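You operate a simulated robot arm through the tools that you are given. There is no shell and no other tool. Be economical: measure what you need, move in short steps, check, and stop when the job is done.

The job below is to be done with a simulated two-armed robot. You get a single attempt, and the scene is never put back.

## Task
Put the white cup in the inside of the wash bowl. Take the green drum and put it on the shelf under the sink. Push the yellow shelf sign shut. Take the seed tub on the top of the left unit and put it away on the space on the top shelf. Stack the tray of oranges marked "30" from the top of the left unit on top of the tray of oranges labelled "17". Take the tall jar and leave it on the gap beside the blue-knob divider. Shut the lid of the pasta bin. The order is free. Set down upright: tall jar. The yellow shelf sign goes clockwise seen from above, to its stop.

Only the result counts: the job must be done as asked and must still hold three seconds after the hand-in. Knocking over, shifting, dropping, spilling or breaking anything else fails it. Lids that push on must go on centred and level and be pressed home; caps that screw on are set level and turned clockwise until they are tight.

## Robot
Two 7-joint arms with four-finger grippers on one trunk, on a base that drives. Base frame: it is fixed to the floor where the robot stands at the start and does not move with it; the origin is under the middle of the robot, x ahead of it, y to its left, z up; the surface under the hand at the start is at about z = 0.93. Readings come in m, degrees, newtons and seconds.
The left shoulder is at the start at [0.04, 0.181, 1.154], the right one opposite. With the tool pointing down near the work surface each hand reaches from about 0.32 to 0.84 m from the robot's upright axis, wherever it stands, measured 20 degrees to its own side. Places, roughly: gap beside the blue-knob divider (25x19 cm) [-3, -4.24, 0.58]; green drum (11x11x7 cm) [0.5, 1.5, 0.9]; inside of the wash bowl [0.6, 0.8, 0.7]; lid of the pasta bin [0.8, -6.2, 0.7]; seed tub [-1.75, -2.75, 0.75]; shelf under the sink [0.7, 0.7, 0.2]; space on the top shelf (27x17 cm) [0.58, -4.98, 1.84]; tall jar (8x8x12 cm) [0.8, -5.5, 0.8]; tray of oranges [-2, -2.5, 0.75]; white cup (7x7x6 cm) [0.5, -0.1, 1]; yellow shelf sign [0.4, -3.1, 1.6]. Payload 3.67 kg a hand.
The TCP of each hand is the grasp point between the finger pads, 0.028 m short of the fingertips. In the tool frame z runs along the fingers and y along their closing line. Largest opening 0.112 m; the body of the gripper starts 0.073 m behind the TCP.
Orientation is told as [roll, pitch, yaw] about the base's x, y, z axes, in that order, counted from this pose: with the fingers straight down and closing along the base's y, the tool's x points along the base's -x, its y along +y and its z along -z.

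## Interface
- The arms move only by the tool drive_tool. It takes "left_steps", "right_steps" or both (then of equal length, played together; a hand with none holds still); each is a list of rows, each a list of 7 numbers: the shift along the base's x, y, z in units of 20 mm (1.0 is 20 mm), then the turn, a rotation vector about the base's x, y, z in units of 4 degrees (1.0 is 4 degrees), then the opening in per cent of the stroke, from 0 (shut) to 100 (fully open). In form: [[dx, dy, dz, ax, ay, az, fingers], ...]. A call has 1 to 10 rows; each row shifts and turns the commanded pose from where the row before left it. A call with a number of a shift or a turn outside -1 to 1 is refused whole. A row lasts 0.2 s, in which the tool goes at most 0.05 m and 8.6 degrees; a call with a longer step from one row to the next is refused whole, and so is a gripper value outside its range. A pose out of reach is approached as far as the arm can. The call stops where the force on the tool passes 40 N (or 10 N more than at its start, if that is more) or the arm is blocked; 0.2 s more then pass. Each finger halts on what it meets, pressing with about 31 N; the grip force reading is that of the motor and also rises with nothing between the fingers. The clock runs only during rows and for 0.2 s after the last one: add rows that do not move to give the fingers time. The reply holds the time, the measured pose of the TCP, the force on the tool along the base axes, the opening and the grip force, in the units named above and with some noise, with the torque about the TCP (base axes, N m) and any sound that the robot's microphone picked up, and new pictures: "views" is both (left out), scene, wrist or none (wrist: the cameras of the hands that moved).
- Cameras (640 x 400 px; columns grow to the right, rows downward): "scene" is now at [0.0996, 0.0444, 1.3876]; the picture's right is [0.48, -0.88, 0.00], its down [-0.46, -0.25, -0.85] and it looks along [0.74, 0.41, -0.53] (base axes); focal length 293 px, centre (320, 200). "left" rides on the left gripper at [0.06, 0.018, -0.104] in its tool frame; the picture's right is [-0.29, 0.96, 0.00], its down [-0.80, -0.24, -0.55] and it looks along [-0.53, -0.16, 0.83] (tool axes); focal length 234 px, centre (320, 200). "right" rides on the right gripper at [0.06, -0.018, -0.104] in its tool frame; the picture's right is [0.29, 0.96, 0.00], its down [-0.80, 0.24, -0.55] and it looks along [-0.53, 0.16, 0.83] (tool axes); focal length 234 px, centre (320, 200). There is no depth. A picture from a camera that has moved, and an enlarged one, comes with that camera's place and axes in the base frame and with its lens.
- move_column(by): slides the trunk up (or, below 0, down) by that many m; the arms and the scene camera ride with it, the base frame stays. It gives what a move gives, with no picture.
- base_move(legs): drives the robot by 1 to 6 legs, each [ahead, left, turn to the left] in m, m and degrees, along the robot's own axes; the way and the turn of a leg run together, so that a leg with both is an arc; at most 1.5 m and 180 degrees a leg. The arms and the cameras ride along, it lands a little off, and it stops where it bumps. It gives what a move gives, and a new picture of the scene camera.
- turn_head(pan, tilt): turns the head with the scene camera to pan (to the left, within 86 degrees either way) and tilt (down, from -29 to 69), counted from straight ahead of the robot. It gives what a move gives, and a new picture of the scene camera.
- close_up(camera, box): a new picture of the part [left, top, right, bottom] of that camera's present view, enlarged. It takes no simulated time.
- sign_off(): hands the job in; it is judged then, once.

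Work in short steps. Places have to be worked out from the pictures, the camera data and where the tool is seen: move nearer, look again, correct. Check each grasp and each placing, and mend what went wrong. You have 186 turns and 260 pictures in all, those below and enlarged ones among them. Open the grippers and draw the arms clear of the work before you hand the job in, unless the task says otherwise; then end with one line.

The tools are called by a JSON object that holds its "fn" and its "kwargs". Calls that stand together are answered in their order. drive_tool: Moves the arms, as the interface text tells. Its arguments: {"type":"object","properties":{"left_steps":{"type":"array"},"right_steps":{"type":"array"},"views":{"type":"string","enum":["both","scene","wrist","none"]}},"required":[]} The other tools are called the same way: move_column (by) slides the trunk up or down; base_move (legs) drives the base; turn_head (pan, tilt) turns the head that bears the scene camera; close_up (camera, box) takes an enlarged picture of a part of a camera's view; sign_off () hands the job in.

At the start:

```text
time: 0.0
left_ee_pos: [0.446, 0.488, 1.2441]
left_tcp_rot: [0.0, 0.0, 0.1]
left_contact_force: [0.0, -0.4, 0.4]
left_ft_torque: [0.0, -0.01, 0.02]
left_width: 0.1121
left_grasp_force: 0.0
right_ee_pos: [0.5051, 0.0238, 1.2424]
right_tcp_rot: [0.0, 0.0, -0.1]
right_contact_force: [0.7, -0.7, 0.2]
right_ft_torque: [0.02, -0.02, 0.04]
right_width: 0.1121
right_grasp_force: 0.0
trunk travel left (down, up): [-0.275, 0.239]
robot x, y, heading: [-0.0021, -0.0016, 0.2]
head pan, tilt: [28.8, 31.9]
```

scene: 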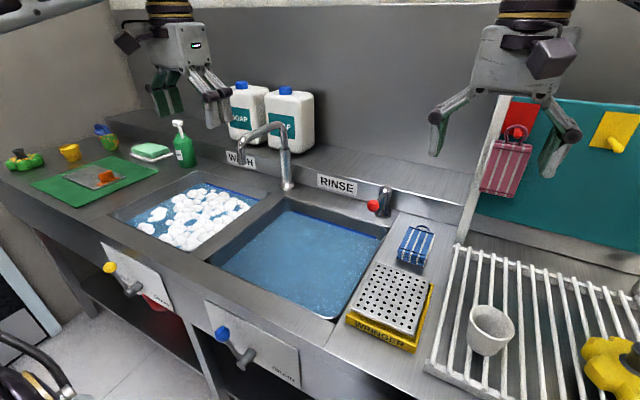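
right: 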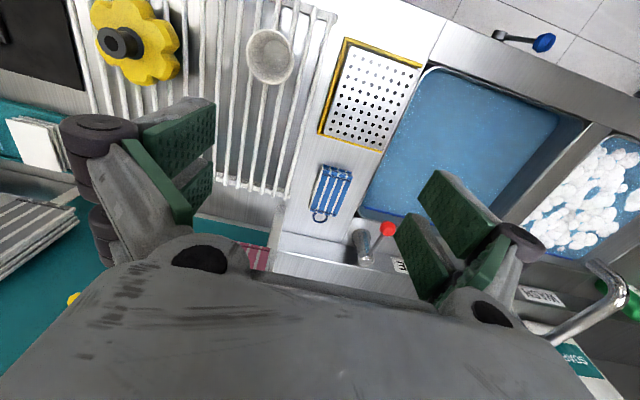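
left: 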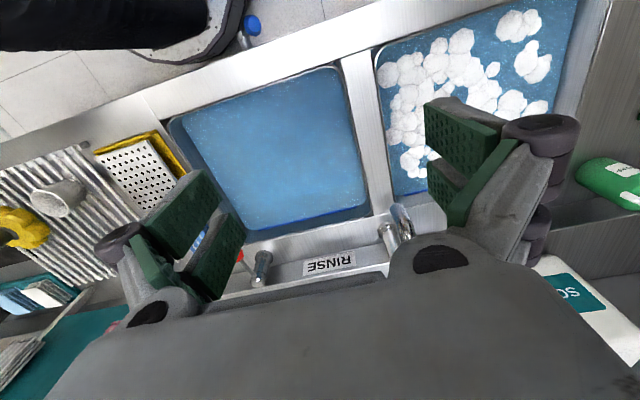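

I'll look closely at the cup and at the far left side, where the green drum should be.

{"fn": "close_up", "kwargs": {"camera": "scene", "box": [400, 240, 640, 400]}}

{"fn": "close_up", "kwargs": {"camera": "scene", "box": [0, 80, 240, 230]}}

```text
2.50 times, centred on (520, 320) of scene
camera zoom: at [0.0996, 0.0444, 1.3876], right [0.48, -0.88, 0.0], down [-0.46, -0.25, -0.85], along [0.74, 0.41, -0.53], focal length 733 px, centre (-180, -100)
```

zoom: 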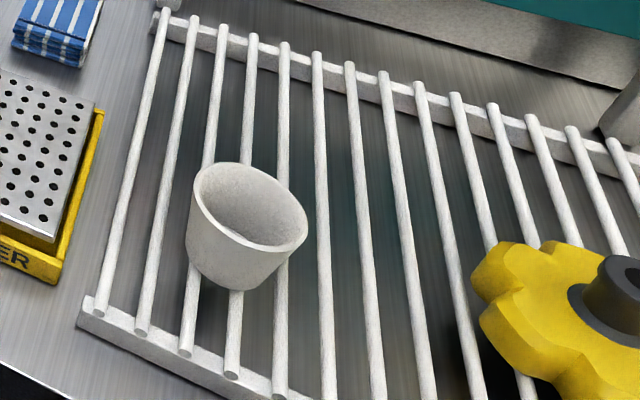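

```text
2.67 times, centred on (120, 155) of scene
camera zoom: at [0.0996, 0.0444, 1.3876], right [0.48, -0.88, 0.0], down [-0.46, -0.25, -0.85], along [0.74, 0.41, -0.53], focal length 782 px, centre (853, 320)
```

zoom: 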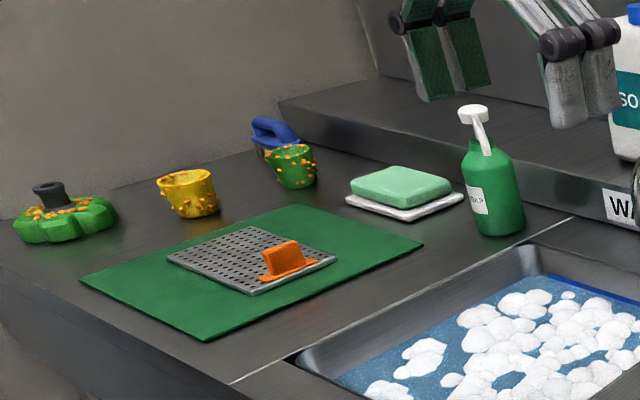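

The cup's rim appears to be at about (0.467, -0.048, 1.00). The green drum is the lobed piece with the black knob, near (0.42, 1.41). I'll bring the right hand above the cup.

{"fn": "drive_tool", "kwargs": {"right_steps": [[-0.27, -0.51, -1, 0, 0, 0, 100], [-0.27, -0.51, -1, 0, 0, 0, 100], [-0.27, -0.51, -1, 0, 0, 0, 100], [-0.27, -0.51, -1, 0, 0, 0, 100], [-0.27, -0.51, -1, 0, 0, 0, 100], [-0.27, -0.51, -1, 0, 0, 0, 100], [-0.27, -0.51, -1, 0, 0, 0, 100]]}}

```text
time: 1.6
left_ee_pos: [0.4468, 0.4867, 1.245]
left_tcp_rot: [0.0, -0.1, 0.0]
left_contact_force: [0.6, -0.1, 0.0]
left_ft_torque: [-0.01, -0.01, -0.01]
left_width: 0.1122
left_grasp_force: 0.0
right_ee_pos: [0.4669, -0.0493, 1.102]
right_tcp_rot: [0.0, 0.1, -0.1]
right_contact_force: [-0.6, -0.6, 0.3]
right_ft_torque: [0.01, 0.03, -0.02]
right_width: 0.1119
right_grasp_force: 0.2
trunk travel left (down, up): [-0.275, 0.239]
robot x, y, heading: [-0.0017, -0.0007, 0.1]
head pan, tilt: [28.8, 31.9]
camera scene: at [0.0998, 0.0437, 1.3876], right [0.48, -0.88, 0.0], down [-0.46, -0.25, -0.85], along [0.74, 0.41, -0.53], focal length 293 px, centre (320, 200)
camera right: at [0.4064, -0.0663, 1.2066], right [-0.29, 0.96, 0.0], down [0.8, 0.24, 0.55], along [0.53, 0.16, -0.83], focal length 234 px, centre (320, 200)
```

scene: 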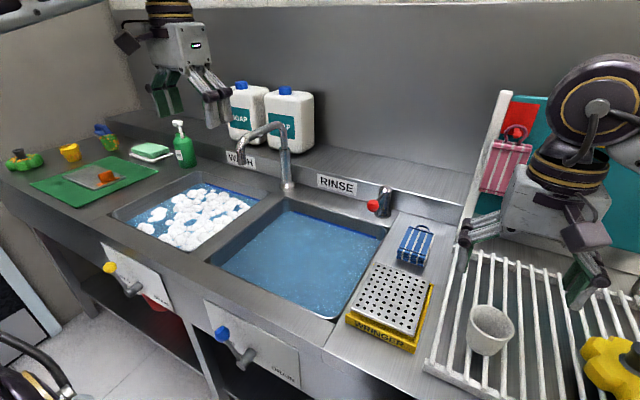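
right: 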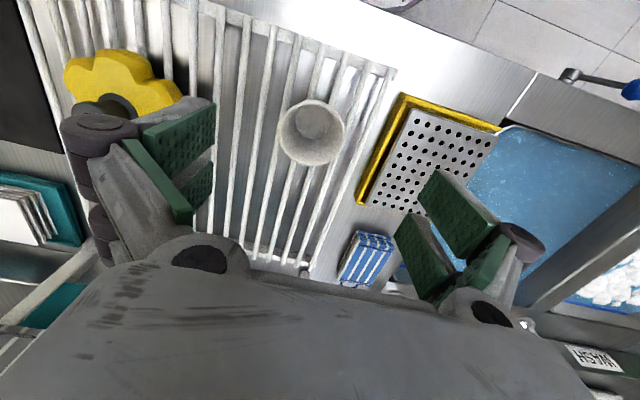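

Triangulating from both cameras puts the rim at about (0.474, -0.052, 0.99). I'll lower the hand around the cup and close.

{"fn": "drive_tool", "kwargs": {"right_steps": [[0.05, -0.02, -1, 0, 0, 0, 100], [0.05, -0.02, -1, 0, 0, 0, 100], [0.05, -0.02, -1, 0, 0, 0, 100], [0.05, -0.02, -1, 0, 0, 0, 100], [0.05, -0.02, -1, 0, 0, 0, 100], [0.05, -0.02, -1, 0, 0, 0, 100], [0, 0, 0, 0, 0, 0, 50], [0, 0, 0, 0, 0, 0, 20], [0, 0, 0, 0, 0, 0, 20]]}}

```text
time: 3.6
left_ee_pos: [0.4458, 0.4879, 1.2436]
left_tcp_rot: [0.0, 0.0, 0.0]
left_contact_force: [-0.3, -0.8, 0.4]
left_ft_torque: [-0.01, -0.03, 0.0]
left_width: 0.112
left_grasp_force: 0.0
right_ee_pos: [0.4745, -0.0495, 0.9826]
right_tcp_rot: [-0.1, 0.0, -0.2]
right_contact_force: [0.0, -0.4, 1.4]
right_ft_torque: [0.0, 0.0, 0.0]
right_width: 0.0609
right_grasp_force: 31.2
trunk travel left (down, up): [-0.275, 0.239]
robot x, y, heading: [-0.0004, -0.0006, 0.0]
head pan, tilt: [28.8, 31.9]
camera scene: at [0.0994, 0.0445, 1.3877], right [0.48, -0.88, 0.0], down [-0.46, -0.25, -0.85], along [0.74, 0.41, -0.53], focal length 293 px, centre (320, 200)
camera right: at [0.414, -0.067, 1.0881], right [-0.29, 0.96, 0.0], down [0.8, 0.24, 0.55], along [0.53, 0.16, -0.83], focal length 234 px, centre (320, 200)
```

scene: 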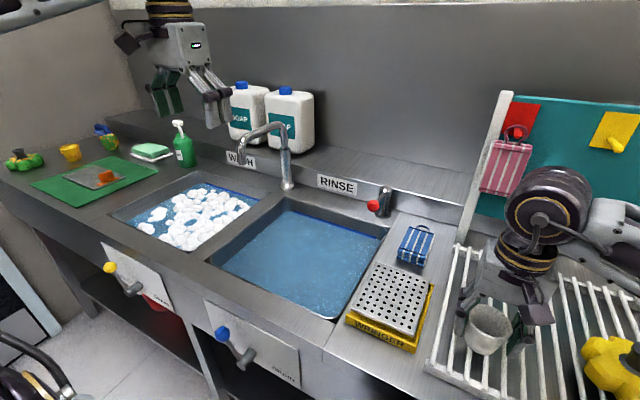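
right: 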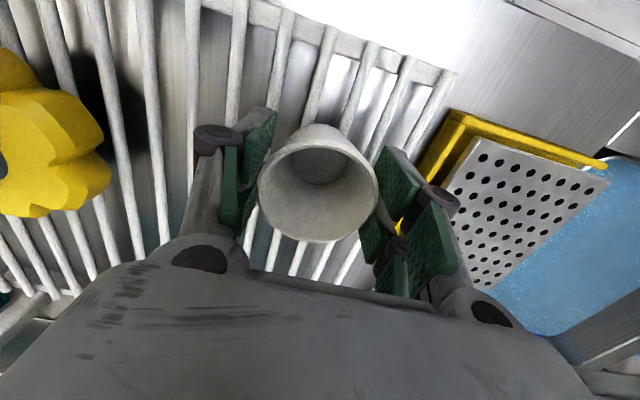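

The cup is gripped (width 0.061, force 31 N). I'll lift it well above the faucet height before driving.

{"fn": "drive_tool", "kwargs": {"right_steps": [[0, 0, 1, 0, 0, 0, 20], [0, 0, 1, 0, 0, 0, 20], [0, 0, 1, 0, 0, 0, 20], [0, 0, 1, 0, 0, 0, 20], [-0.2, 0, 1, 0, 0, 0, 20], [-0.2, 0, 1, 0, 0, 0, 20], [-0.2, 0, 1, 0, 0, 0, 20], [-0.2, 0, 1, 0, 0, 0, 20], [-0.2, 0, 1, 0, 0, 0, 20], [-0.2, 0, 1, 0, 0, 0, 20]], "views": "wrist"}}

{"fn": "turn_head", "kwargs": {"pan": 60, "tilt": 40}}

```text
time: 5.8
left_ee_pos: [0.4468, 0.4888, 1.2441]
left_tcp_rot: [0.0, 0.1, 0.0]
left_contact_force: [-0.3, 0.8, -0.4]
left_ft_torque: [0.0, -0.01, -0.01]
left_width: 0.1118
left_grasp_force: 0.1
right_ee_pos: [0.4495, -0.0508, 1.1846]
right_tcp_rot: [0.0, 0.0, 0.0]
right_contact_force: [0.0, 0.3, -0.5]
right_ft_torque: [0.01, -0.03, 0.01]
right_width: 0.0609
right_grasp_force: 31.5
trunk travel left (down, up): [-0.275, 0.239]
robot x, y, heading: [0.001, -0.0004, 0.1]
head pan, tilt: [28.8, 31.9]
camera right: at [0.3889, -0.0672, 1.2874], right [-0.29, 0.96, 0.0], down [0.8, 0.24, 0.55], along [0.53, 0.16, -0.83], focal length 234 px, centre (320, 200)
```

right: 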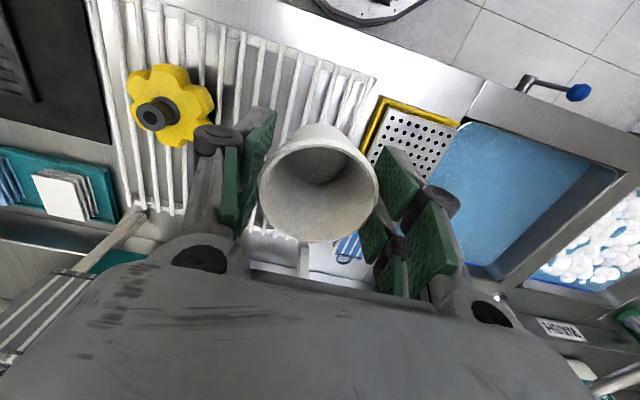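

```text
time: 6.8
left_ee_pos: [0.4449, 0.4886, 1.2431]
left_tcp_rot: [0.0, 0.0, 0.0]
left_contact_force: [1.2, 1.2, 1.2]
left_ft_torque: [-0.02, 0.04, 0.02]
left_width: 0.1119
left_grasp_force: 0.1
right_ee_pos: [0.4508, -0.0494, 1.184]
right_tcp_rot: [0.1, 0.0, 0.0]
right_contact_force: [-0.2, -0.2, -1.0]
right_ft_torque: [-0.05, 0.0, 0.01]
right_width: 0.0611
right_grasp_force: 31.1
trunk travel left (down, up): [-0.275, 0.239]
robot x, y, heading: [-0.0014, 0.0004, 0.0]
head pan, tilt: [60.0, 40.0]
camera scene: at [0.0636, 0.0748, 1.3752], right [0.87, -0.5, 0.0], down [-0.32, -0.56, -0.77], along [0.38, 0.66, -0.64], focal length 293 px, centre (320, 200)
```

scene: 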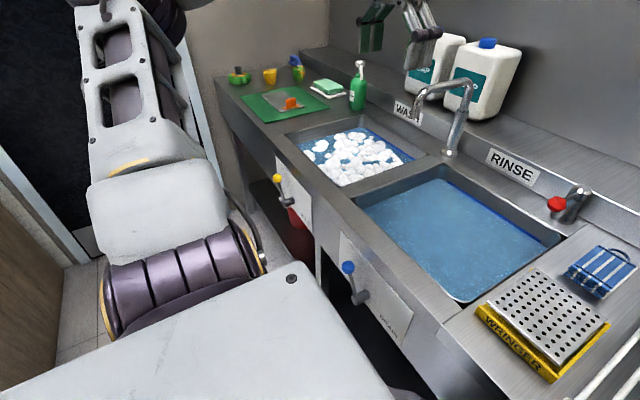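

The path to the left looks free. The wash bowl spans about x 0.40–0.70 and y 0.51–0.86, so I'll drive 0.72 m left with both hands high.

{"fn": "base_move", "kwargs": {"legs": [[0, 0.72, 0]]}}

```text
time: 10.8
left_ee_pos: [0.4535, 1.1986, 1.2437]
left_tcp_rot: [0.0, 0.0, -0.5]
left_contact_force: [-0.2, 0.1, -0.2]
left_ft_torque: [-0.03, -0.01, 0.0]
left_width: 0.1119
left_grasp_force: 0.2
right_ee_pos: [0.4533, 0.6601, 1.183]
right_tcp_rot: [0.0, -0.1, -0.6]
right_contact_force: [0.9, 0.2, -0.6]
right_ft_torque: [0.01, 0.01, 0.02]
right_width: 0.0608
right_grasp_force: 31.0
trunk travel left (down, up): [-0.275, 0.239]
robot x, y, heading: [0.0041, 0.713, -0.4]
head pan, tilt: [60.0, 40.0]
camera scene: at [0.0676, 0.7882, 1.3752], right [0.86, -0.51, 0.0], down [-0.33, -0.55, -0.77], along [0.39, 0.66, -0.64], focal length 293 px, centre (320, 200)
```

scene: 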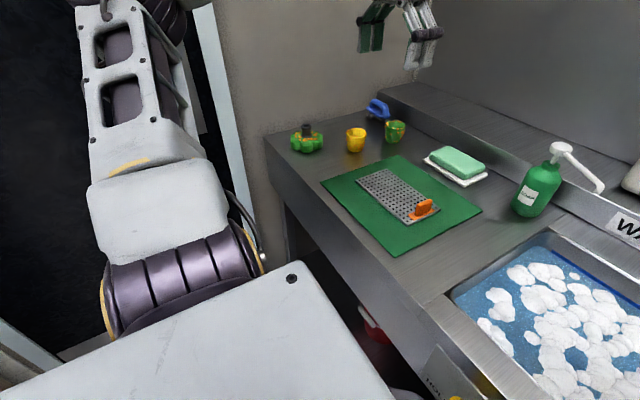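

Next I'll turn the head toward the bowl to see the cup against it.

{"fn": "turn_head", "kwargs": {"pan": 10, "tilt": 48}}

```text
time: 11.9
left_ee_pos: [0.4539, 1.1984, 1.2437]
left_tcp_rot: [0.0, 0.0, -0.5]
left_contact_force: [0.0, 0.0, -0.4]
left_ft_torque: [0.0, 0.04, -0.02]
left_width: 0.1119
left_grasp_force: 0.1
right_ee_pos: [0.4536, 0.6592, 1.1836]
right_tcp_rot: [0.0, 0.1, -0.6]
right_contact_force: [-0.7, -0.8, 0.4]
right_ft_torque: [-0.01, 0.0, -0.03]
right_width: 0.0605
right_grasp_force: 30.5
trunk travel left (down, up): [-0.275, 0.239]
robot x, y, heading: [0.0018, 0.7138, -0.3]
head pan, tilt: [10.0, 48.0]
camera scene: at [0.1021, 0.7281, 1.3638], right [0.17, -0.99, 0.0], down [-0.73, -0.12, -0.67], along [0.66, 0.11, -0.74], focal length 293 px, centre (320, 200)
```

scene: 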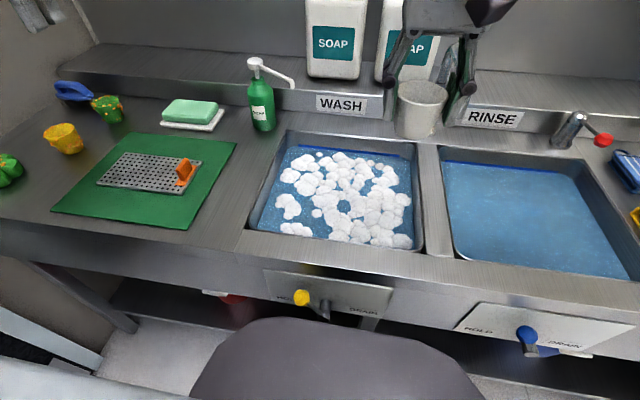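

I'll check the faucet position with the wrist camera.

{"fn": "close_up", "kwargs": {"camera": "right", "box": [0, 0, 640, 400]}}

{"fn": "close_up", "kwargs": {"camera": "left", "box": [0, 0, 640, 400]}}

```text
1.00 times, centred on (320, 200) of right (not enlarged: the box is as wide or as high as the picture)
camera zoom: at [0.3923, 0.6429, 1.287], right [-0.28, 0.96, 0.0], down [0.8, 0.23, 0.55], along [0.53, 0.15, -0.83], focal length 234 px, centre (320, 200)
```

zoom: 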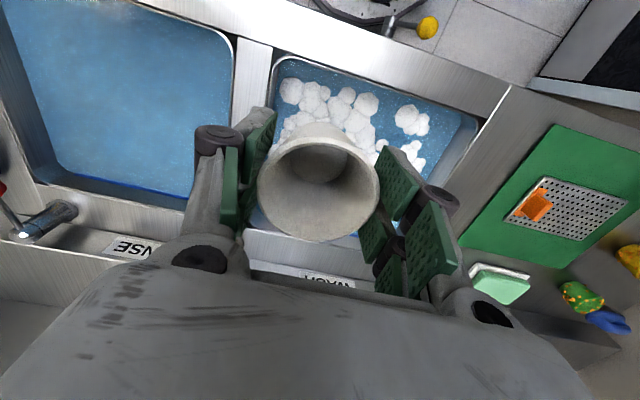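

```text
1.00 times, centred on (320, 200) of left (not enlarged: the box is as wide or as high as the picture)
camera zoom: at [0.3949, 1.2151, 1.348], right [0.3, 0.95, 0.0], down [0.8, -0.25, 0.55], along [0.53, -0.16, -0.83], focal length 234 px, centre (320, 200)
```

zoom: 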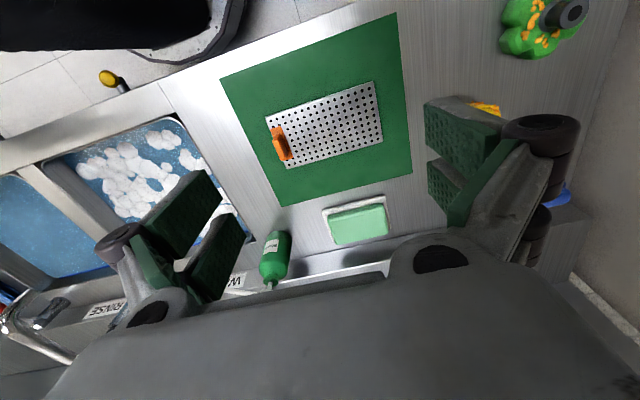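

The spout tip is around (0.61, 0.56, 1.08) and the bowl covers y 0.60–0.90. I'll take the cup to (0.52, 0.76) and lower it partway.

{"fn": "drive_tool", "kwargs": {"right_steps": [[0.66, 1, 0, 0, 0, 0, 20], [0.66, 1, 0, 0, 0, 0, 20], [0.66, 1, 0, 0, 0, 0, 20], [0.66, 1, 0, 0, 0, 0, 20], [0.66, 1, -1, 0, 0, 0, 20], [0, 0, -1, 0, 0, 0, 20], [0, 0, -1, 0, 0, 0, 20], [0, 0, -1, 0, 0, 0, 20], [0, 0, -1, 0, 0, 0, 20], [0, 0, -1, 0, 0, 0, 20]], "views": "none"}}

{"fn": "drive_tool", "kwargs": {"right_steps": [[0, 0, -1, 0, 0, 0, 20], [0, 0, -1, 0, 0, 0, 20], [0, 0, -1, 0, 0, 0, 20], [0, 0, -1, 0, 0, 0, 20], [0, 0, -1, 0, 0, 0, 20]], "views": "both"}}

```text
time: 14.2
left_ee_pos: [0.4539, 1.1977, 1.2435]
left_tcp_rot: [0.0, 0.0, -0.5]
left_contact_force: [-0.3, 0.3, 0.1]
left_ft_torque: [0.0, 0.02, 0.04]
left_width: 0.1121
left_grasp_force: 0.0
right_ee_pos: [0.5186, 0.7597, 1.0623]
right_tcp_rot: [-0.1, 0.1, -0.6]
right_contact_force: [0.1, -0.6, -0.2]
right_ft_torque: [-0.02, 0.01, -0.02]
right_width: 0.06
right_grasp_force: 31.0
trunk travel left (down, up): [-0.275, 0.239]
robot x, y, heading: [0.0026, 0.7177, -0.4]
head pan, tilt: [10.0, 48.0]
```

```text
time: 15.3
left_ee_pos: [0.4538, 1.1972, 1.2439]
left_tcp_rot: [-0.1, 0.0, -0.6]
left_contact_force: [-0.5, -0.1, -0.1]
left_ft_torque: [0.0, 0.06, -0.03]
left_width: 0.1119
left_grasp_force: 0.1
right_ee_pos: [0.5211, 0.7605, 0.9622]
right_tcp_rot: [0.0, 0.0, -0.6]
right_contact_force: [0.1, 0.0, -0.2]
right_ft_torque: [0.01, 0.0, -0.01]
right_width: 0.06
right_grasp_force: 30.9
trunk travel left (down, up): [-0.275, 0.239]
robot x, y, heading: [0.002, 0.7155, -0.5]
head pan, tilt: [10.0, 48.0]
camera scene: at [0.1024, 0.728, 1.3637], right [0.16, -0.99, 0.0], down [-0.73, -0.12, -0.67], along [0.66, 0.11, -0.74], focal length 293 px, centre (320, 200)
camera right: at [0.4597, 0.7431, 1.0657], right [-0.28, 0.96, 0.0], down [0.8, 0.23, 0.55], along [0.53, 0.15, -0.83], focal length 234 px, centre (320, 200)
```

scene: 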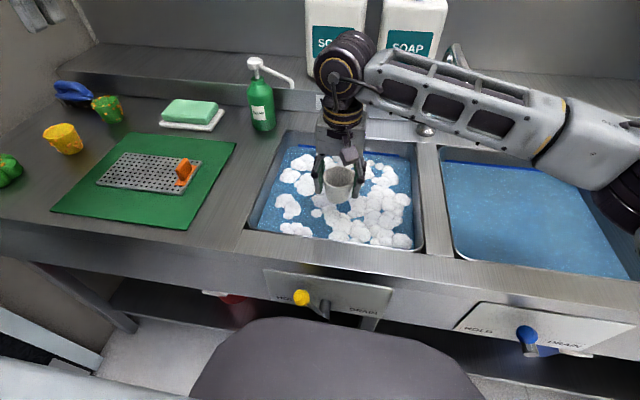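
right: 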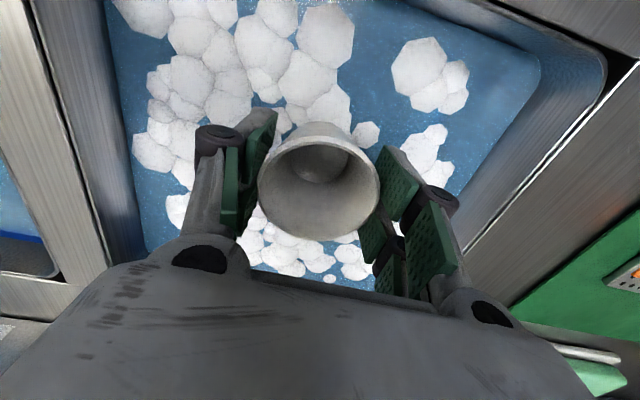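

The right elbow is low and the forearm passes close to the faucet, so lowering further from here is risky. I'll lift the cup and draw the left hand inward, then move the base further left so the arm comes from its natural side.

{"fn": "drive_tool", "kwargs": {"right_steps": [[0, 0, 1, 0, 0, 0, 20], [0, 0, 1, 0, 0, 0, 20], [0, 0, 1, 0, 0, 0, 20], [0, 0, 1, 0, 0, 0, 20], [0, 0, 1, 0, 0, 0, 20], [0, 0, 1, 0, 0, 0, 20], [0, 0, 1, 0, 0, 0, 20], [0, 0, 1, 0, 0, 0, 20], [0, 0, 1, 0, 0, 0, 20], [0, 0, 1, 0, 0, 0, 20]], "left_steps": [[0, -0.7, 0.3, 0, 0, 0, 100], [0, -0.7, 0.3, 0, 0, 0, 100], [0, -0.7, 0.3, 0, 0, 0, 100], [0, -0.7, 0.3, 0, 0, 0, 100], [0, -0.7, 0.3, 0, 0, 0, 100], [0, -0.7, 0, 0, 0, 0, 100], [0, -0.7, 0, 0, 0, 0, 100], [0, -0.7, 0, 0, 0, 0, 100], [0, -0.7, 0, 0, 0, 0, 100], [0, -0.7, 0, 0, 0, 0, 100]], "views": "none"}}

{"fn": "base_move", "kwargs": {"legs": [[0, 0.2, 0]]}}

```text
time: 17.6
left_ee_pos: [0.4544, 1.0563, 1.2741]
left_tcp_rot: [-0.1, 0.1, -0.6]
left_contact_force: [-0.1, 0.5, -0.1]
left_ft_torque: [0.01, 0.0, -0.01]
left_width: 0.1119
left_grasp_force: 0.0
right_ee_pos: [0.52, 0.7576, 1.163]
right_tcp_rot: [0.0, 0.1, -0.6]
right_contact_force: [0.6, -0.7, -0.1]
right_ft_torque: [0.05, -0.02, 0.01]
right_width: 0.06
right_grasp_force: 31.2
trunk travel left (down, up): [-0.275, 0.239]
robot x, y, heading: [0.0034, 0.7153, -0.5]
head pan, tilt: [10.0, 48.0]
```

```text
time: 19.2
left_ee_pos: [0.456, 1.2586, 1.2747]
left_tcp_rot: [0.1, 0.1, -0.5]
left_contact_force: [0.9, -0.2, 0.1]
left_ft_torque: [0.02, 0.01, 0.01]
left_width: 0.1119
left_grasp_force: 0.0
right_ee_pos: [0.5221, 0.9593, 1.1629]
right_tcp_rot: [0.0, 0.0, -0.6]
right_contact_force: [0.1, 0.3, -0.9]
right_ft_torque: [-0.03, -0.01, 0.0]
right_width: 0.0598
right_grasp_force: 31.4
trunk travel left (down, up): [-0.275, 0.239]
robot x, y, heading: [0.0044, 0.9118, -0.7]
head pan, tilt: [10.0, 48.0]
camera scene: at [0.1039, 0.9284, 1.3638], right [0.16, -0.99, 0.0], down [-0.73, -0.12, -0.67], along [0.66, 0.11, -0.74], focal length 293 px, centre (320, 200)
```

scene: 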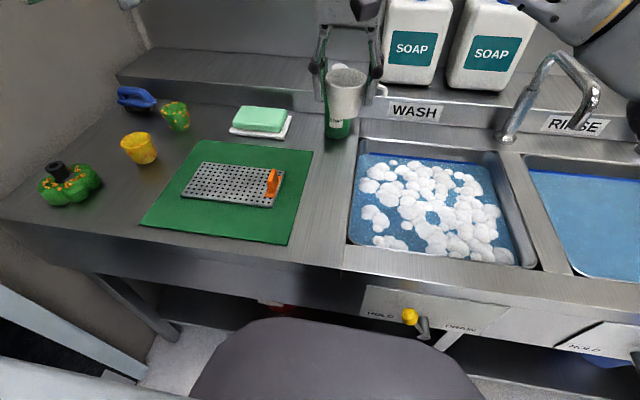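

With a clear view I can see the faucet spout sits over the divider and rinse side. I'll raise the trunk so the elbow stays high, then bring the hand over the bowl and lower it.

{"fn": "move_column", "kwargs": {"by": 0.12}}

{"fn": "drive_tool", "kwargs": {"right_steps": [[0, -1, 0, 0, 0, 0, 20], [0, -1, 0, 0, 0, 0, 20], [0, -1, 0, 0, 0, 0, 20], [0, -1, 0, 0, 0, 0, 20], [0, -1, 0, 0, 0, 0, 20], [0, -1, 0, 0, 0, 0, 20], [0, -1, 0, 0, 0, 0, 20], [0, -1, 0, 0, 0, 0, 20], [0, -1, 0, 0, 0, 0, 20], [0, -1, 0, 0, 0, 0, 20]], "views": "none"}}

{"fn": "drive_tool", "kwargs": {"right_steps": [[0, -0.5, -1, 0, 0, 0, 20], [0, -0.5, -1, 0, 0, 0, 20], [0, 0, -1, 0, 0, 0, 20], [0, 0, -1, 0, 0, 0, 20], [0, 0, -1, 0, 0, 0, 20], [0, 0, -1, 0, 0, 0, 20], [0, 0, -1, 0, 0, 0, 20], [0, 0, -1, 0, 0, 0, 20], [0, 0, -1, 0, 0, 0, 20], [0, 0, -1, 0, 0, 0, 20]], "views": "none"}}

{"fn": "drive_tool", "kwargs": {"right_steps": [[0, 0, -1, 0, 0, 0, 20], [0, 0, -1, 0, 0, 0, 20], [0, 0, -1, 0, 0, 0, 20], [0, 0, -1, 0, 0, 0, 20], [0, 0, -1, 0, 0, 0, 20], [0, 0, -1, 0, 0, 0, 20]]}}

```text
time: 20.7
left_ee_pos: [0.4558, 1.258, 1.3934]
left_tcp_rot: [0.0, 0.1, -0.5]
left_contact_force: [0.1, -0.3, 0.8]
left_ft_torque: [0.01, 0.04, -0.03]
left_width: 0.112
left_grasp_force: 0.0
right_ee_pos: [0.5216, 0.9597, 1.2823]
right_tcp_rot: [0.0, 0.0, -0.6]
right_contact_force: [-0.6, 0.4, -0.6]
right_ft_torque: [0.03, -0.03, 0.0]
right_width: 0.0594
right_grasp_force: 30.8
trunk travel left (down, up): [-0.395, 0.119]
robot x, y, heading: [0.007, 0.9129, -0.4]
head pan, tilt: [10.0, 48.0]
```

```text
time: 22.9
left_ee_pos: [0.4554, 1.2572, 1.3938]
left_tcp_rot: [0.1, 0.0, -0.5]
left_contact_force: [0.0, 0.0, 0.0]
left_ft_torque: [0.02, -0.05, 0.03]
left_width: 0.112
left_grasp_force: 0.1
right_ee_pos: [0.5224, 0.7576, 1.2811]
right_tcp_rot: [0.1, -0.1, -0.6]
right_contact_force: [0.9, -1.2, 0.0]
right_ft_torque: [0.0, -0.01, 0.0]
right_width: 0.0597
right_grasp_force: 31.4
trunk travel left (down, up): [-0.395, 0.119]
robot x, y, heading: [0.0075, 0.9148, -0.5]
head pan, tilt: [10.0, 48.0]
```

```text
time: 25.1
left_ee_pos: [0.4558, 1.2578, 1.3943]
left_tcp_rot: [0.0, 0.0, -0.5]
left_contact_force: [-0.2, -0.2, 1.1]
left_ft_torque: [-0.02, -0.03, 0.01]
left_width: 0.112
left_grasp_force: 0.1
right_ee_pos: [0.5225, 0.7375, 1.0816]
right_tcp_rot: [0.0, -0.1, -0.6]
right_contact_force: [-0.2, -1.2, -0.5]
right_ft_torque: [0.0, 0.03, 0.0]
right_width: 0.0595
right_grasp_force: 31.0
trunk travel left (down, up): [-0.395, 0.119]
robot x, y, heading: [0.0017, 0.9155, -0.3]
head pan, tilt: [10.0, 48.0]
```

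```text
time: 26.5
left_ee_pos: [0.456, 1.2573, 1.3929]
left_tcp_rot: [0.1, 0.0, -0.5]
left_contact_force: [0.8, 1.0, 0.7]
left_ft_torque: [-0.02, 0.01, 0.02]
left_width: 0.1123
left_grasp_force: 0.1
right_ee_pos: [0.5234, 0.739, 0.9628]
right_tcp_rot: [0.0, 0.1, -0.6]
right_contact_force: [0.1, -0.6, -0.5]
right_ft_torque: [0.03, 0.0, 0.0]
right_width: 0.0596
right_grasp_force: 31.1
trunk travel left (down, up): [-0.395, 0.119]
robot x, y, heading: [0.0059, 0.9131, -0.5]
head pan, tilt: [10.0, 48.0]
camera scene: at [0.1041, 0.9282, 1.4832], right [0.16, -0.99, 0.0], down [-0.73, -0.12, -0.67], along [0.66, 0.11, -0.74], focal length 293 px, centre (320, 200)
camera right: at [0.462, 0.7218, 1.0663], right [-0.28, 0.96, 0.0], down [0.8, 0.23, 0.55], along [0.53, 0.15, -0.83], focal length 234 px, centre (320, 200)
```

scene: 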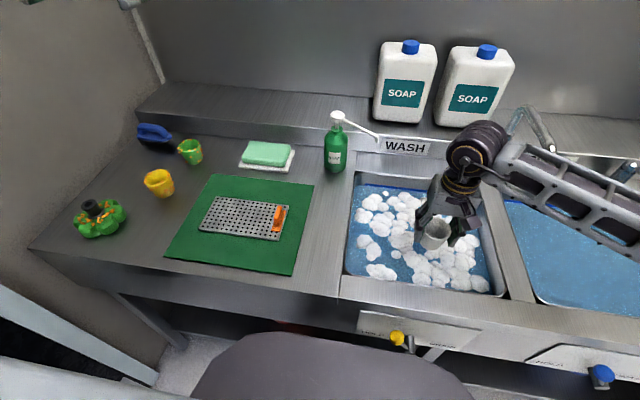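
right: 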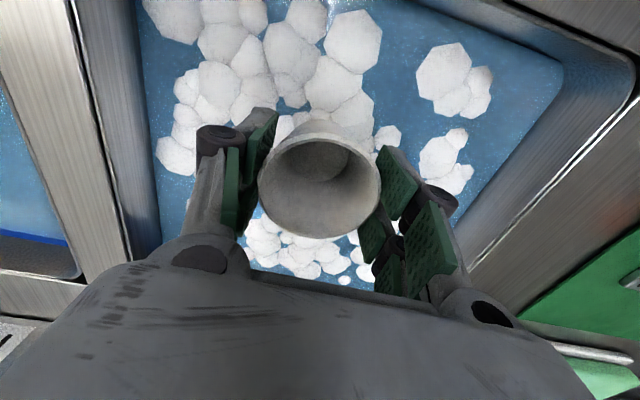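

I'll look at the right elbow and faucet to be sure of the clearance.

{"fn": "turn_head", "kwargs": {"pan": -35, "tilt": 45}}

```text
time: 27.6
left_ee_pos: [0.4577, 1.2581, 1.3934]
left_tcp_rot: [0.0, 0.0, -0.4]
left_contact_force: [0.3, 0.0, -0.8]
left_ft_torque: [-0.03, 0.0, 0.03]
left_width: 0.1121
left_grasp_force: 0.1
right_ee_pos: [0.5225, 0.7388, 0.9639]
right_tcp_rot: [-0.1, 0.1, -0.6]
right_contact_force: [0.7, -1.0, -1.2]
right_ft_torque: [-0.03, 0.01, 0.02]
right_width: 0.0594
right_grasp_force: 31.2
trunk travel left (down, up): [-0.395, 0.119]
robot x, y, heading: [0.0042, 0.9152, -0.2]
head pan, tilt: [-35.0, 45.0]
camera scene: at [0.0925, 0.8682, 1.4874], right [-0.58, -0.81, 0.0], down [-0.58, 0.41, -0.71], along [0.58, -0.41, -0.71], focal length 293 px, centre (320, 200)
```

scene: 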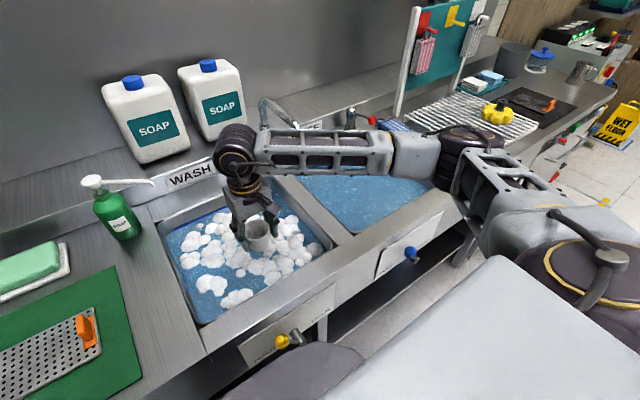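

The elbow is near (0.28, 0.42, 1.15), so the forearm clears the faucet in x. It needs height over the bowl's rim, so I'll raise the trunk to the top and lower the hand in stages.

{"fn": "move_column", "kwargs": {"by": 0.115}}

{"fn": "drive_tool", "kwargs": {"right_steps": [[0, 0, -1, 0, 0, 0, 20], [0, 0, -1, 0, 0, 0, 20], [0, 0, -1, 0, 0, 0, 20], [0, 0, -1, 0, 0, 0, 20], [0, 0, -1, 0, 0, 0, 20], [0, 0, -1, 0, 0, 0, 20], [0, 0, -1, 0, 0, 0, 20], [0, 0, -1, 0, 0, 0, 20]], "views": "scene"}}

```text
time: 29.1
left_ee_pos: [0.4567, 1.2582, 1.5073]
left_tcp_rot: [-0.1, -0.1, -0.6]
left_contact_force: [0.3, -0.1, -0.3]
left_ft_torque: [0.0, 0.01, -0.01]
left_width: 0.1119
left_grasp_force: 0.2
right_ee_pos: [0.5234, 0.7385, 1.0775]
right_tcp_rot: [0.1, 0.0, -0.6]
right_contact_force: [0.6, -0.2, -0.5]
right_ft_torque: [-0.04, 0.0, 0.02]
right_width: 0.0592
right_grasp_force: 31.0
trunk travel left (down, up): [-0.51, 0.004]
robot x, y, heading: [0.0078, 0.9166, -0.6]
head pan, tilt: [-35.0, 45.0]
```

```text
time: 30.9
left_ee_pos: [0.4556, 1.2582, 1.5088]
left_tcp_rot: [0.0, 0.0, -0.6]
left_contact_force: [-0.2, 0.9, 0.4]
left_ft_torque: [0.01, -0.01, -0.02]
left_width: 0.1122
left_grasp_force: 0.1
right_ee_pos: [0.524, 0.7393, 0.9165]
right_tcp_rot: [0.0, 0.0, -0.5]
right_contact_force: [0.1, 0.5, -1.5]
right_ft_torque: [0.01, 0.0, 0.0]
right_width: 0.0591
right_grasp_force: 31.1
trunk travel left (down, up): [-0.51, 0.004]
robot x, y, heading: [0.0035, 0.9134, -0.1]
head pan, tilt: [-35.0, 45.0]
camera scene: at [0.0928, 0.868, 1.6025], right [-0.58, -0.81, 0.0], down [-0.58, 0.41, -0.71], along [0.58, -0.41, -0.71], focal length 293 px, centre (320, 200)
```

scene: 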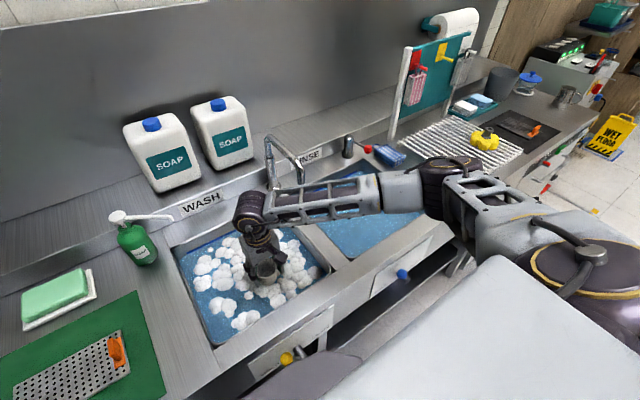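

Clearance is good: the elbow is at about z 1.23 and the forearm is well in front of the spout. I'll keep lowering toward the bowl floor.

{"fn": "drive_tool", "kwargs": {"right_steps": [[0, 0, -1, 0, 0, 0, 20], [0, 0, -1, 0, 0, 0, 20], [0, 0, -1, 0, 0, 0, 20], [0, 0, -1, 0, 0, 0, 20], [0, 0, -1, 0, 0, 0, 20], [0, 0, -1, 0, 0, 0, 20]], "views": "scene"}}

```text
time: 32.3
left_ee_pos: [0.4558, 1.2585, 1.5086]
left_tcp_rot: [0.1, -0.1, -0.4]
left_contact_force: [0.3, 0.1, -0.1]
left_ft_torque: [0.02, 0.0, -0.01]
left_width: 0.112
left_grasp_force: 0.1
right_ee_pos: [0.5228, 0.7396, 0.7967]
right_tcp_rot: [-0.1, 0.2, -0.6]
right_contact_force: [0.2, -0.8, -0.4]
right_ft_torque: [0.01, -0.01, 0.03]
right_width: 0.0589
right_grasp_force: 31.2
trunk travel left (down, up): [-0.51, 0.004]
robot x, y, heading: [0.0064, 0.9143, -0.8]
head pan, tilt: [-35.0, 45.0]
camera scene: at [0.0926, 0.8682, 1.6025], right [-0.58, -0.81, 0.0], down [-0.58, 0.41, -0.71], along [0.58, -0.41, -0.71], focal length 293 px, centre (320, 200)
```

scene: 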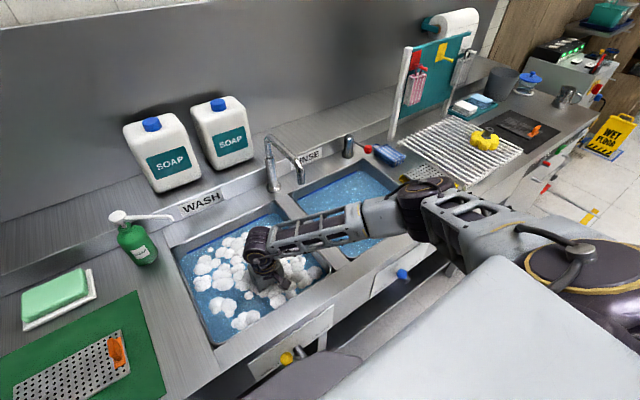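

Still no contact at z 0.797. I'll go on in smaller steps.

{"fn": "drive_tool", "kwargs": {"right_steps": [[0, 0, -0.5, 0, 0, 0, 20], [0, 0, -0.5, 0, 0, 0, 20], [0, 0, -0.5, 0, 0, 0, 20], [0, 0, -0.5, 0, 0, 0, 20], [0, 0, -0.4, 0, 0, 0, 20], [0, 0, -0.4, 0, 0, 0, 20]], "views": "none"}}

```text
time: 33.4
left_ee_pos: [0.4546, 1.2573, 1.5096]
left_tcp_rot: [0.0, -0.1, -0.6]
left_contact_force: [-0.1, -0.5, 0.1]
left_ft_torque: [0.02, 0.01, -0.02]
left_width: 0.1122
left_grasp_force: 0.1
right_ee_pos: [0.5228, 0.7403, 0.7583]
right_tcp_rot: [0.1, 0.1, -0.7]
right_contact_force: [-4.0, -1.4, 10.4]
right_ft_torque: [-0.02, 0.1, -0.02]
right_width: 0.0569
right_grasp_force: 31.0
trunk travel left (down, up): [-0.51, 0.004]
robot x, y, heading: [0.0066, 0.9141, -0.5]
head pan, tilt: [-35.0, 45.0]
stopped in row 5 (right hand): the force on the tool passed its limit at 49 N (the readings are from after the stop); the commanded pose is now the measured one
```

The cup touched the bowl floor at TCP z 0.758. I'll release it and raise the hand straight up.

{"fn": "drive_tool", "kwargs": {"right_steps": [[0, 0, 0.1, 0, 0, 0, 20], [0, 0, 0, 0, 0, 0, 70], [0, 0, 0, 0, 0, 0, 100], [0, 0, 0, 0, 0, 0, 100], [0, 0, 1, 0, 0, 0, 100], [0, 0, 1, 0, 0, 0, 100], [0, 0, 1, 0, 0, 0, 100], [0, 0, 1, 0, 0, 0, 100], [0, 0, 1, 0, 0, 0, 100], [0, 0, 1, 0, 0, 0, 100]], "views": "wrist"}}

{"fn": "drive_tool", "kwargs": {"right_steps": [[0, 0, 1, 0, 0, 0, 100], [0, 0, 1, 0, 0, 0, 100], [0, 0, 1, 0, 0, 0, 100], [0, 0, 1, 0, 0, 0, 100], [0, 0, 1, 0, 0, 0, 100], [0, 0, 1, 0, 0, 0, 100], [0, 0, 1, 0, 0, 0, 100], [0, 0, 1, 0, 0, 0, 100], [0, 0, 1, 0, 0, 0, 100], [0, 0, 1, 0, 0, 0, 100]], "views": "wrist"}}

```text
time: 35.6
left_ee_pos: [0.4554, 1.2581, 1.5076]
left_tcp_rot: [0.0, 0.0, -0.5]
left_contact_force: [-0.6, -0.9, -0.3]
left_ft_torque: [0.0, -0.01, -0.01]
left_width: 0.1122
left_grasp_force: 0.2
right_ee_pos: [0.5243, 0.7399, 0.8804]
right_tcp_rot: [0.0, 0.1, -0.6]
right_contact_force: [0.2, 0.0, 0.5]
right_ft_torque: [-0.01, 0.02, 0.0]
right_width: 0.1121
right_grasp_force: 0.0
trunk travel left (down, up): [-0.51, 0.004]
robot x, y, heading: [0.0055, 0.915, -0.5]
head pan, tilt: [-35.0, 45.0]
camera right: at [0.4624, 0.723, 0.984], right [-0.28, 0.96, 0.0], down [0.8, 0.23, 0.55], along [0.53, 0.15, -0.83], focal length 234 px, centre (320, 200)
```

right: 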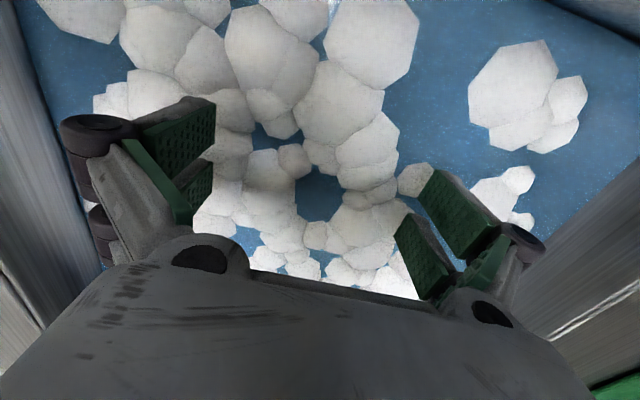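

```text
time: 37.8
left_ee_pos: [0.4556, 1.2577, 1.5088]
left_tcp_rot: [0.0, 0.0, -0.5]
left_contact_force: [0.2, 0.8, 0.0]
left_ft_torque: [-0.01, 0.03, -0.01]
left_width: 0.112
left_grasp_force: 0.1
right_ee_pos: [0.5233, 0.7403, 1.0803]
right_tcp_rot: [-0.1, 0.1, -0.7]
right_contact_force: [-0.7, -0.1, 0.7]
right_ft_torque: [0.01, -0.03, 0.02]
right_width: 0.112
right_grasp_force: 0.1
trunk travel left (down, up): [-0.51, 0.004]
robot x, y, heading: [0.0047, 0.9174, -0.2]
head pan, tilt: [-35.0, 45.0]
camera right: at [0.4617, 0.7225, 1.1844], right [-0.28, 0.96, 0.0], down [0.8, 0.23, 0.55], along [0.53, 0.15, -0.83], focal length 234 px, centre (320, 200)
```

right: 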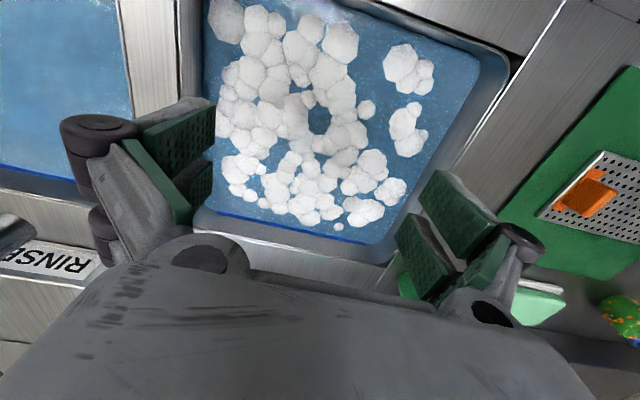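

The cup is under the suds, and the hand is clear and open. Next I'll lift and withdraw the right hand a little, then start the left hand toward the green drum.

{"fn": "drive_tool", "kwargs": {"right_steps": [[-0.5, 0, 1, 0, 0, 0, 100], [-0.5, 0, 1, 0, 0, 0, 100], [-0.5, 0, 1, 0, 0, 0, 100], [-0.5, 0, 1, 0, 0, 0, 100], [-0.5, 0, 1, 0, 0, 0, 100], [-0.5, 0, 1, 0, 0, 0, 100], [-0.5, 0, 1, 0, 0, 0, 100], [-0.5, 0, 1, 0, 0, 0, 100], [-0.5, 0, 1, 0, 0, 0, 100], [-0.5, 0, 1, 0, 0, 0, 100]], "left_steps": [[-0.5, 1, -0.5, 0, 0, 0, 100], [-0.5, 1, -0.5, 0, 0, 0, 100], [-0.5, 1, -0.5, 0, 0, 0, 100], [-0.5, 1, -0.5, 0, 0, 0, 100], [-0.5, 1, -0.5, 0, 0, 0, 100], [-0.5, 1, -0.5, 0, 0, 0, 100], [-0.5, 1, -0.5, 0, 0, 0, 100], [-0.5, 1, -0.5, 0, 0, 0, 100], [-0.5, 1, -0.5, 0, 0, 0, 100], [-0.5, 1, -0.5, 0, 0, 0, 100]], "views": "none"}}

{"fn": "turn_head", "kwargs": {"pan": 50, "tilt": 45}}

{"fn": "close_up", "kwargs": {"camera": "left", "box": [0, 0, 640, 400]}}

```text
time: 40.0
left_ee_pos: [0.3548, 1.4586, 1.4088]
left_tcp_rot: [-0.1, 0.0, -0.5]
left_contact_force: [0.0, 0.2, 0.0]
left_ft_torque: [-0.03, -0.02, 0.01]
left_width: 0.1124
left_grasp_force: 0.1
right_ee_pos: [0.4223, 0.7404, 1.2798]
right_tcp_rot: [-0.1, -0.1, -0.7]
right_contact_force: [-0.4, -0.3, 0.0]
right_ft_torque: [0.01, -0.01, 0.0]
right_width: 0.1119
right_grasp_force: 0.1
trunk travel left (down, up): [-0.51, 0.004]
robot x, y, heading: [0.0083, 0.9132, -0.5]
head pan, tilt: [-35.0, 45.0]
```

```text
time: 41.6
left_ee_pos: [0.3565, 1.4588, 1.4075]
left_tcp_rot: [0.0, 0.0, -0.6]
left_contact_force: [-0.2, -0.8, -0.2]
left_ft_torque: [0.03, -0.01, -0.03]
left_width: 0.1122
left_grasp_force: 0.0
right_ee_pos: [0.4243, 0.7409, 1.2784]
right_tcp_rot: [0.0, 0.0, -0.7]
right_contact_force: [0.2, -0.2, 0.0]
right_ft_torque: [0.0, 0.0, 0.0]
right_width: 0.1121
right_grasp_force: 0.0
trunk travel left (down, up): [-0.51, 0.004]
robot x, y, heading: [0.0029, 0.9142, -0.5]
head pan, tilt: [50.0, 45.0]
camera scene: at [0.0793, 0.977, 1.6025], right [0.76, -0.65, 0.0], down [-0.46, -0.54, -0.71], along [0.46, 0.54, -0.71], focal length 293 px, centre (320, 200)
```

scene: 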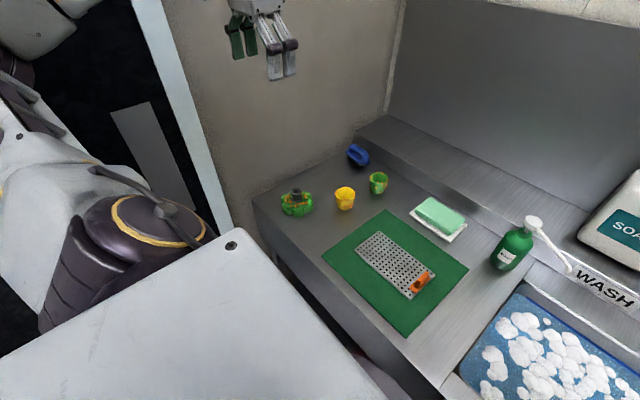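

```text
1.00 times, centred on (320, 200) of left (not enlarged: the box is as wide or as high as the picture)
camera zoom: at [0.2971, 1.4756, 1.5114], right [0.3, 0.95, 0.0], down [0.8, -0.25, 0.55], along [0.53, -0.16, -0.83], focal length 234 px, centre (320, 200)
```

zoom: 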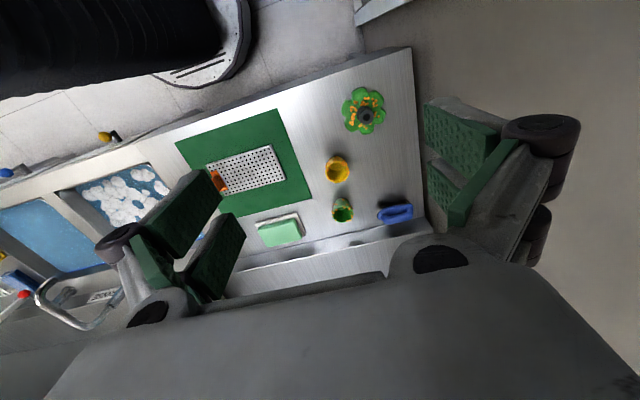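

The knob is at about (0.446, 1.525) and the wall at about y 1.66. I'll lower the trunk, then tilt the left hand 45° forward so the drum can be held by its knob and later slid under the counter in the same pose.

{"fn": "move_column", "kwargs": {"by": -0.2}}

{"fn": "drive_tool", "kwargs": {"left_steps": [[0.2, 0.3, 0, 0, -1, 0, 50], [0.2, 0.3, 0, 0, -1, 0, 50], [0.2, 0.3, 0, 0, -1, 0, 50], [0.2, 0.3, 0, 0, -1, 0, 50], [0.2, 0.3, 0, 0, -1, 0, 50], [0.2, 0.3, 0, 0, -1, 0, 50], [0.2, 0.3, 0, 0, -1, 0, 50], [0.2, 0.3, 0, 0, -1, 0, 50], [0.2, 0.3, 0, 0, -1, 0, 50], [0.2, 0.3, 0, 0, -1, 0, 50]]}}

```text
time: 43.7
left_ee_pos: [0.3566, 1.4587, 1.2082]
left_tcp_rot: [-0.1, -0.1, -0.5]
left_contact_force: [0.4, -0.8, -0.5]
left_ft_torque: [0.0, -0.01, 0.01]
left_width: 0.1122
left_grasp_force: 0.1
right_ee_pos: [0.4243, 0.74, 1.0799]
right_tcp_rot: [0.1, 0.1, -0.7]
right_contact_force: [0.3, -0.2, -0.1]
right_ft_torque: [0.02, -0.02, 0.01]
right_width: 0.1123
right_grasp_force: 0.0
trunk travel left (down, up): [-0.31, 0.204]
robot x, y, heading: [0.0023, 0.9122, -0.4]
head pan, tilt: [50.0, 45.0]
```

```text
time: 45.9
left_ee_pos: [0.3949, 1.5195, 1.2082]
left_tcp_rot: [0.4, -40.0, -0.7]
left_contact_force: [0.2, 0.7, 0.1]
left_ft_torque: [-0.06, 0.02, -0.05]
left_width: 0.0557
left_grasp_force: 0.0
right_ee_pos: [0.4238, 0.7406, 1.0798]
right_tcp_rot: [0.0, 0.1, -0.8]
right_contact_force: [-0.4, -0.7, -0.3]
right_ft_torque: [-0.01, 0.0, -0.01]
right_width: 0.1118
right_grasp_force: 0.0
trunk travel left (down, up): [-0.31, 0.204]
robot x, y, heading: [0.0101, 0.9159, -0.3]
head pan, tilt: [50.0, 45.0]
camera scene: at [0.0787, 0.9774, 1.4025], right [0.76, -0.65, 0.0], down [-0.46, -0.54, -0.71], along [0.46, 0.54, -0.71], focal length 293 px, centre (320, 200)
camera left: at [0.2835, 1.5363, 1.2486], right [0.23, 0.95, 0.19], down [0.25, -0.25, 0.94], along [0.94, -0.16, -0.3], focal length 234 px, centre (320, 200)
```

scene: 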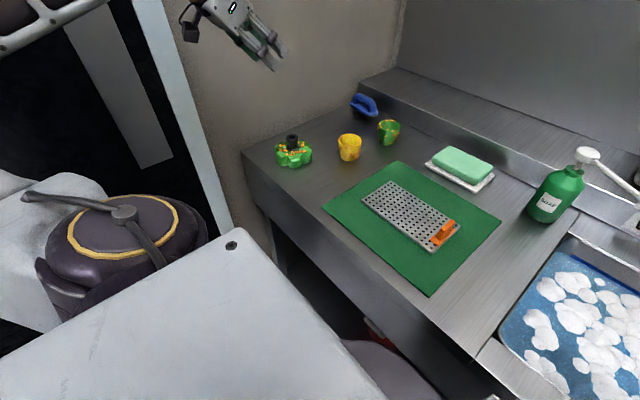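
left: 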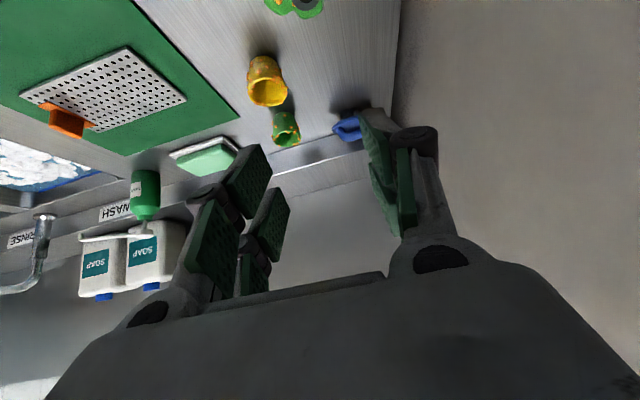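

I'll zoom in on the drum to measure the knob.

{"fn": "close_up", "kwargs": {"camera": "scene", "box": [262, 120, 326, 175]}}

```text
7.27 times, centred on (294, 148) of scene
camera zoom: at [0.0787, 0.9774, 1.4025], right [0.76, -0.65, 0.0], down [-0.46, -0.54, -0.71], along [0.46, 0.54, -0.71], focal length 2132 px, centre (509, 582)
```

zoom: 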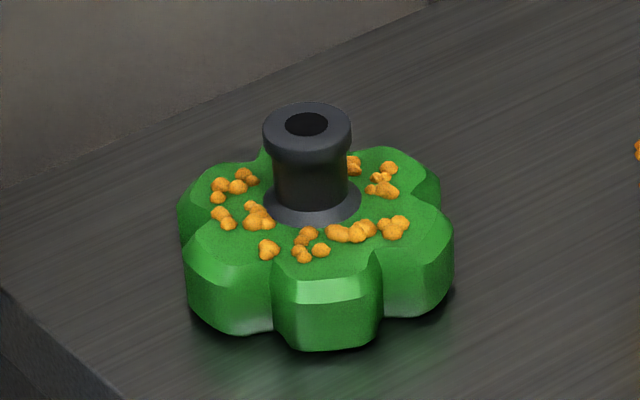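

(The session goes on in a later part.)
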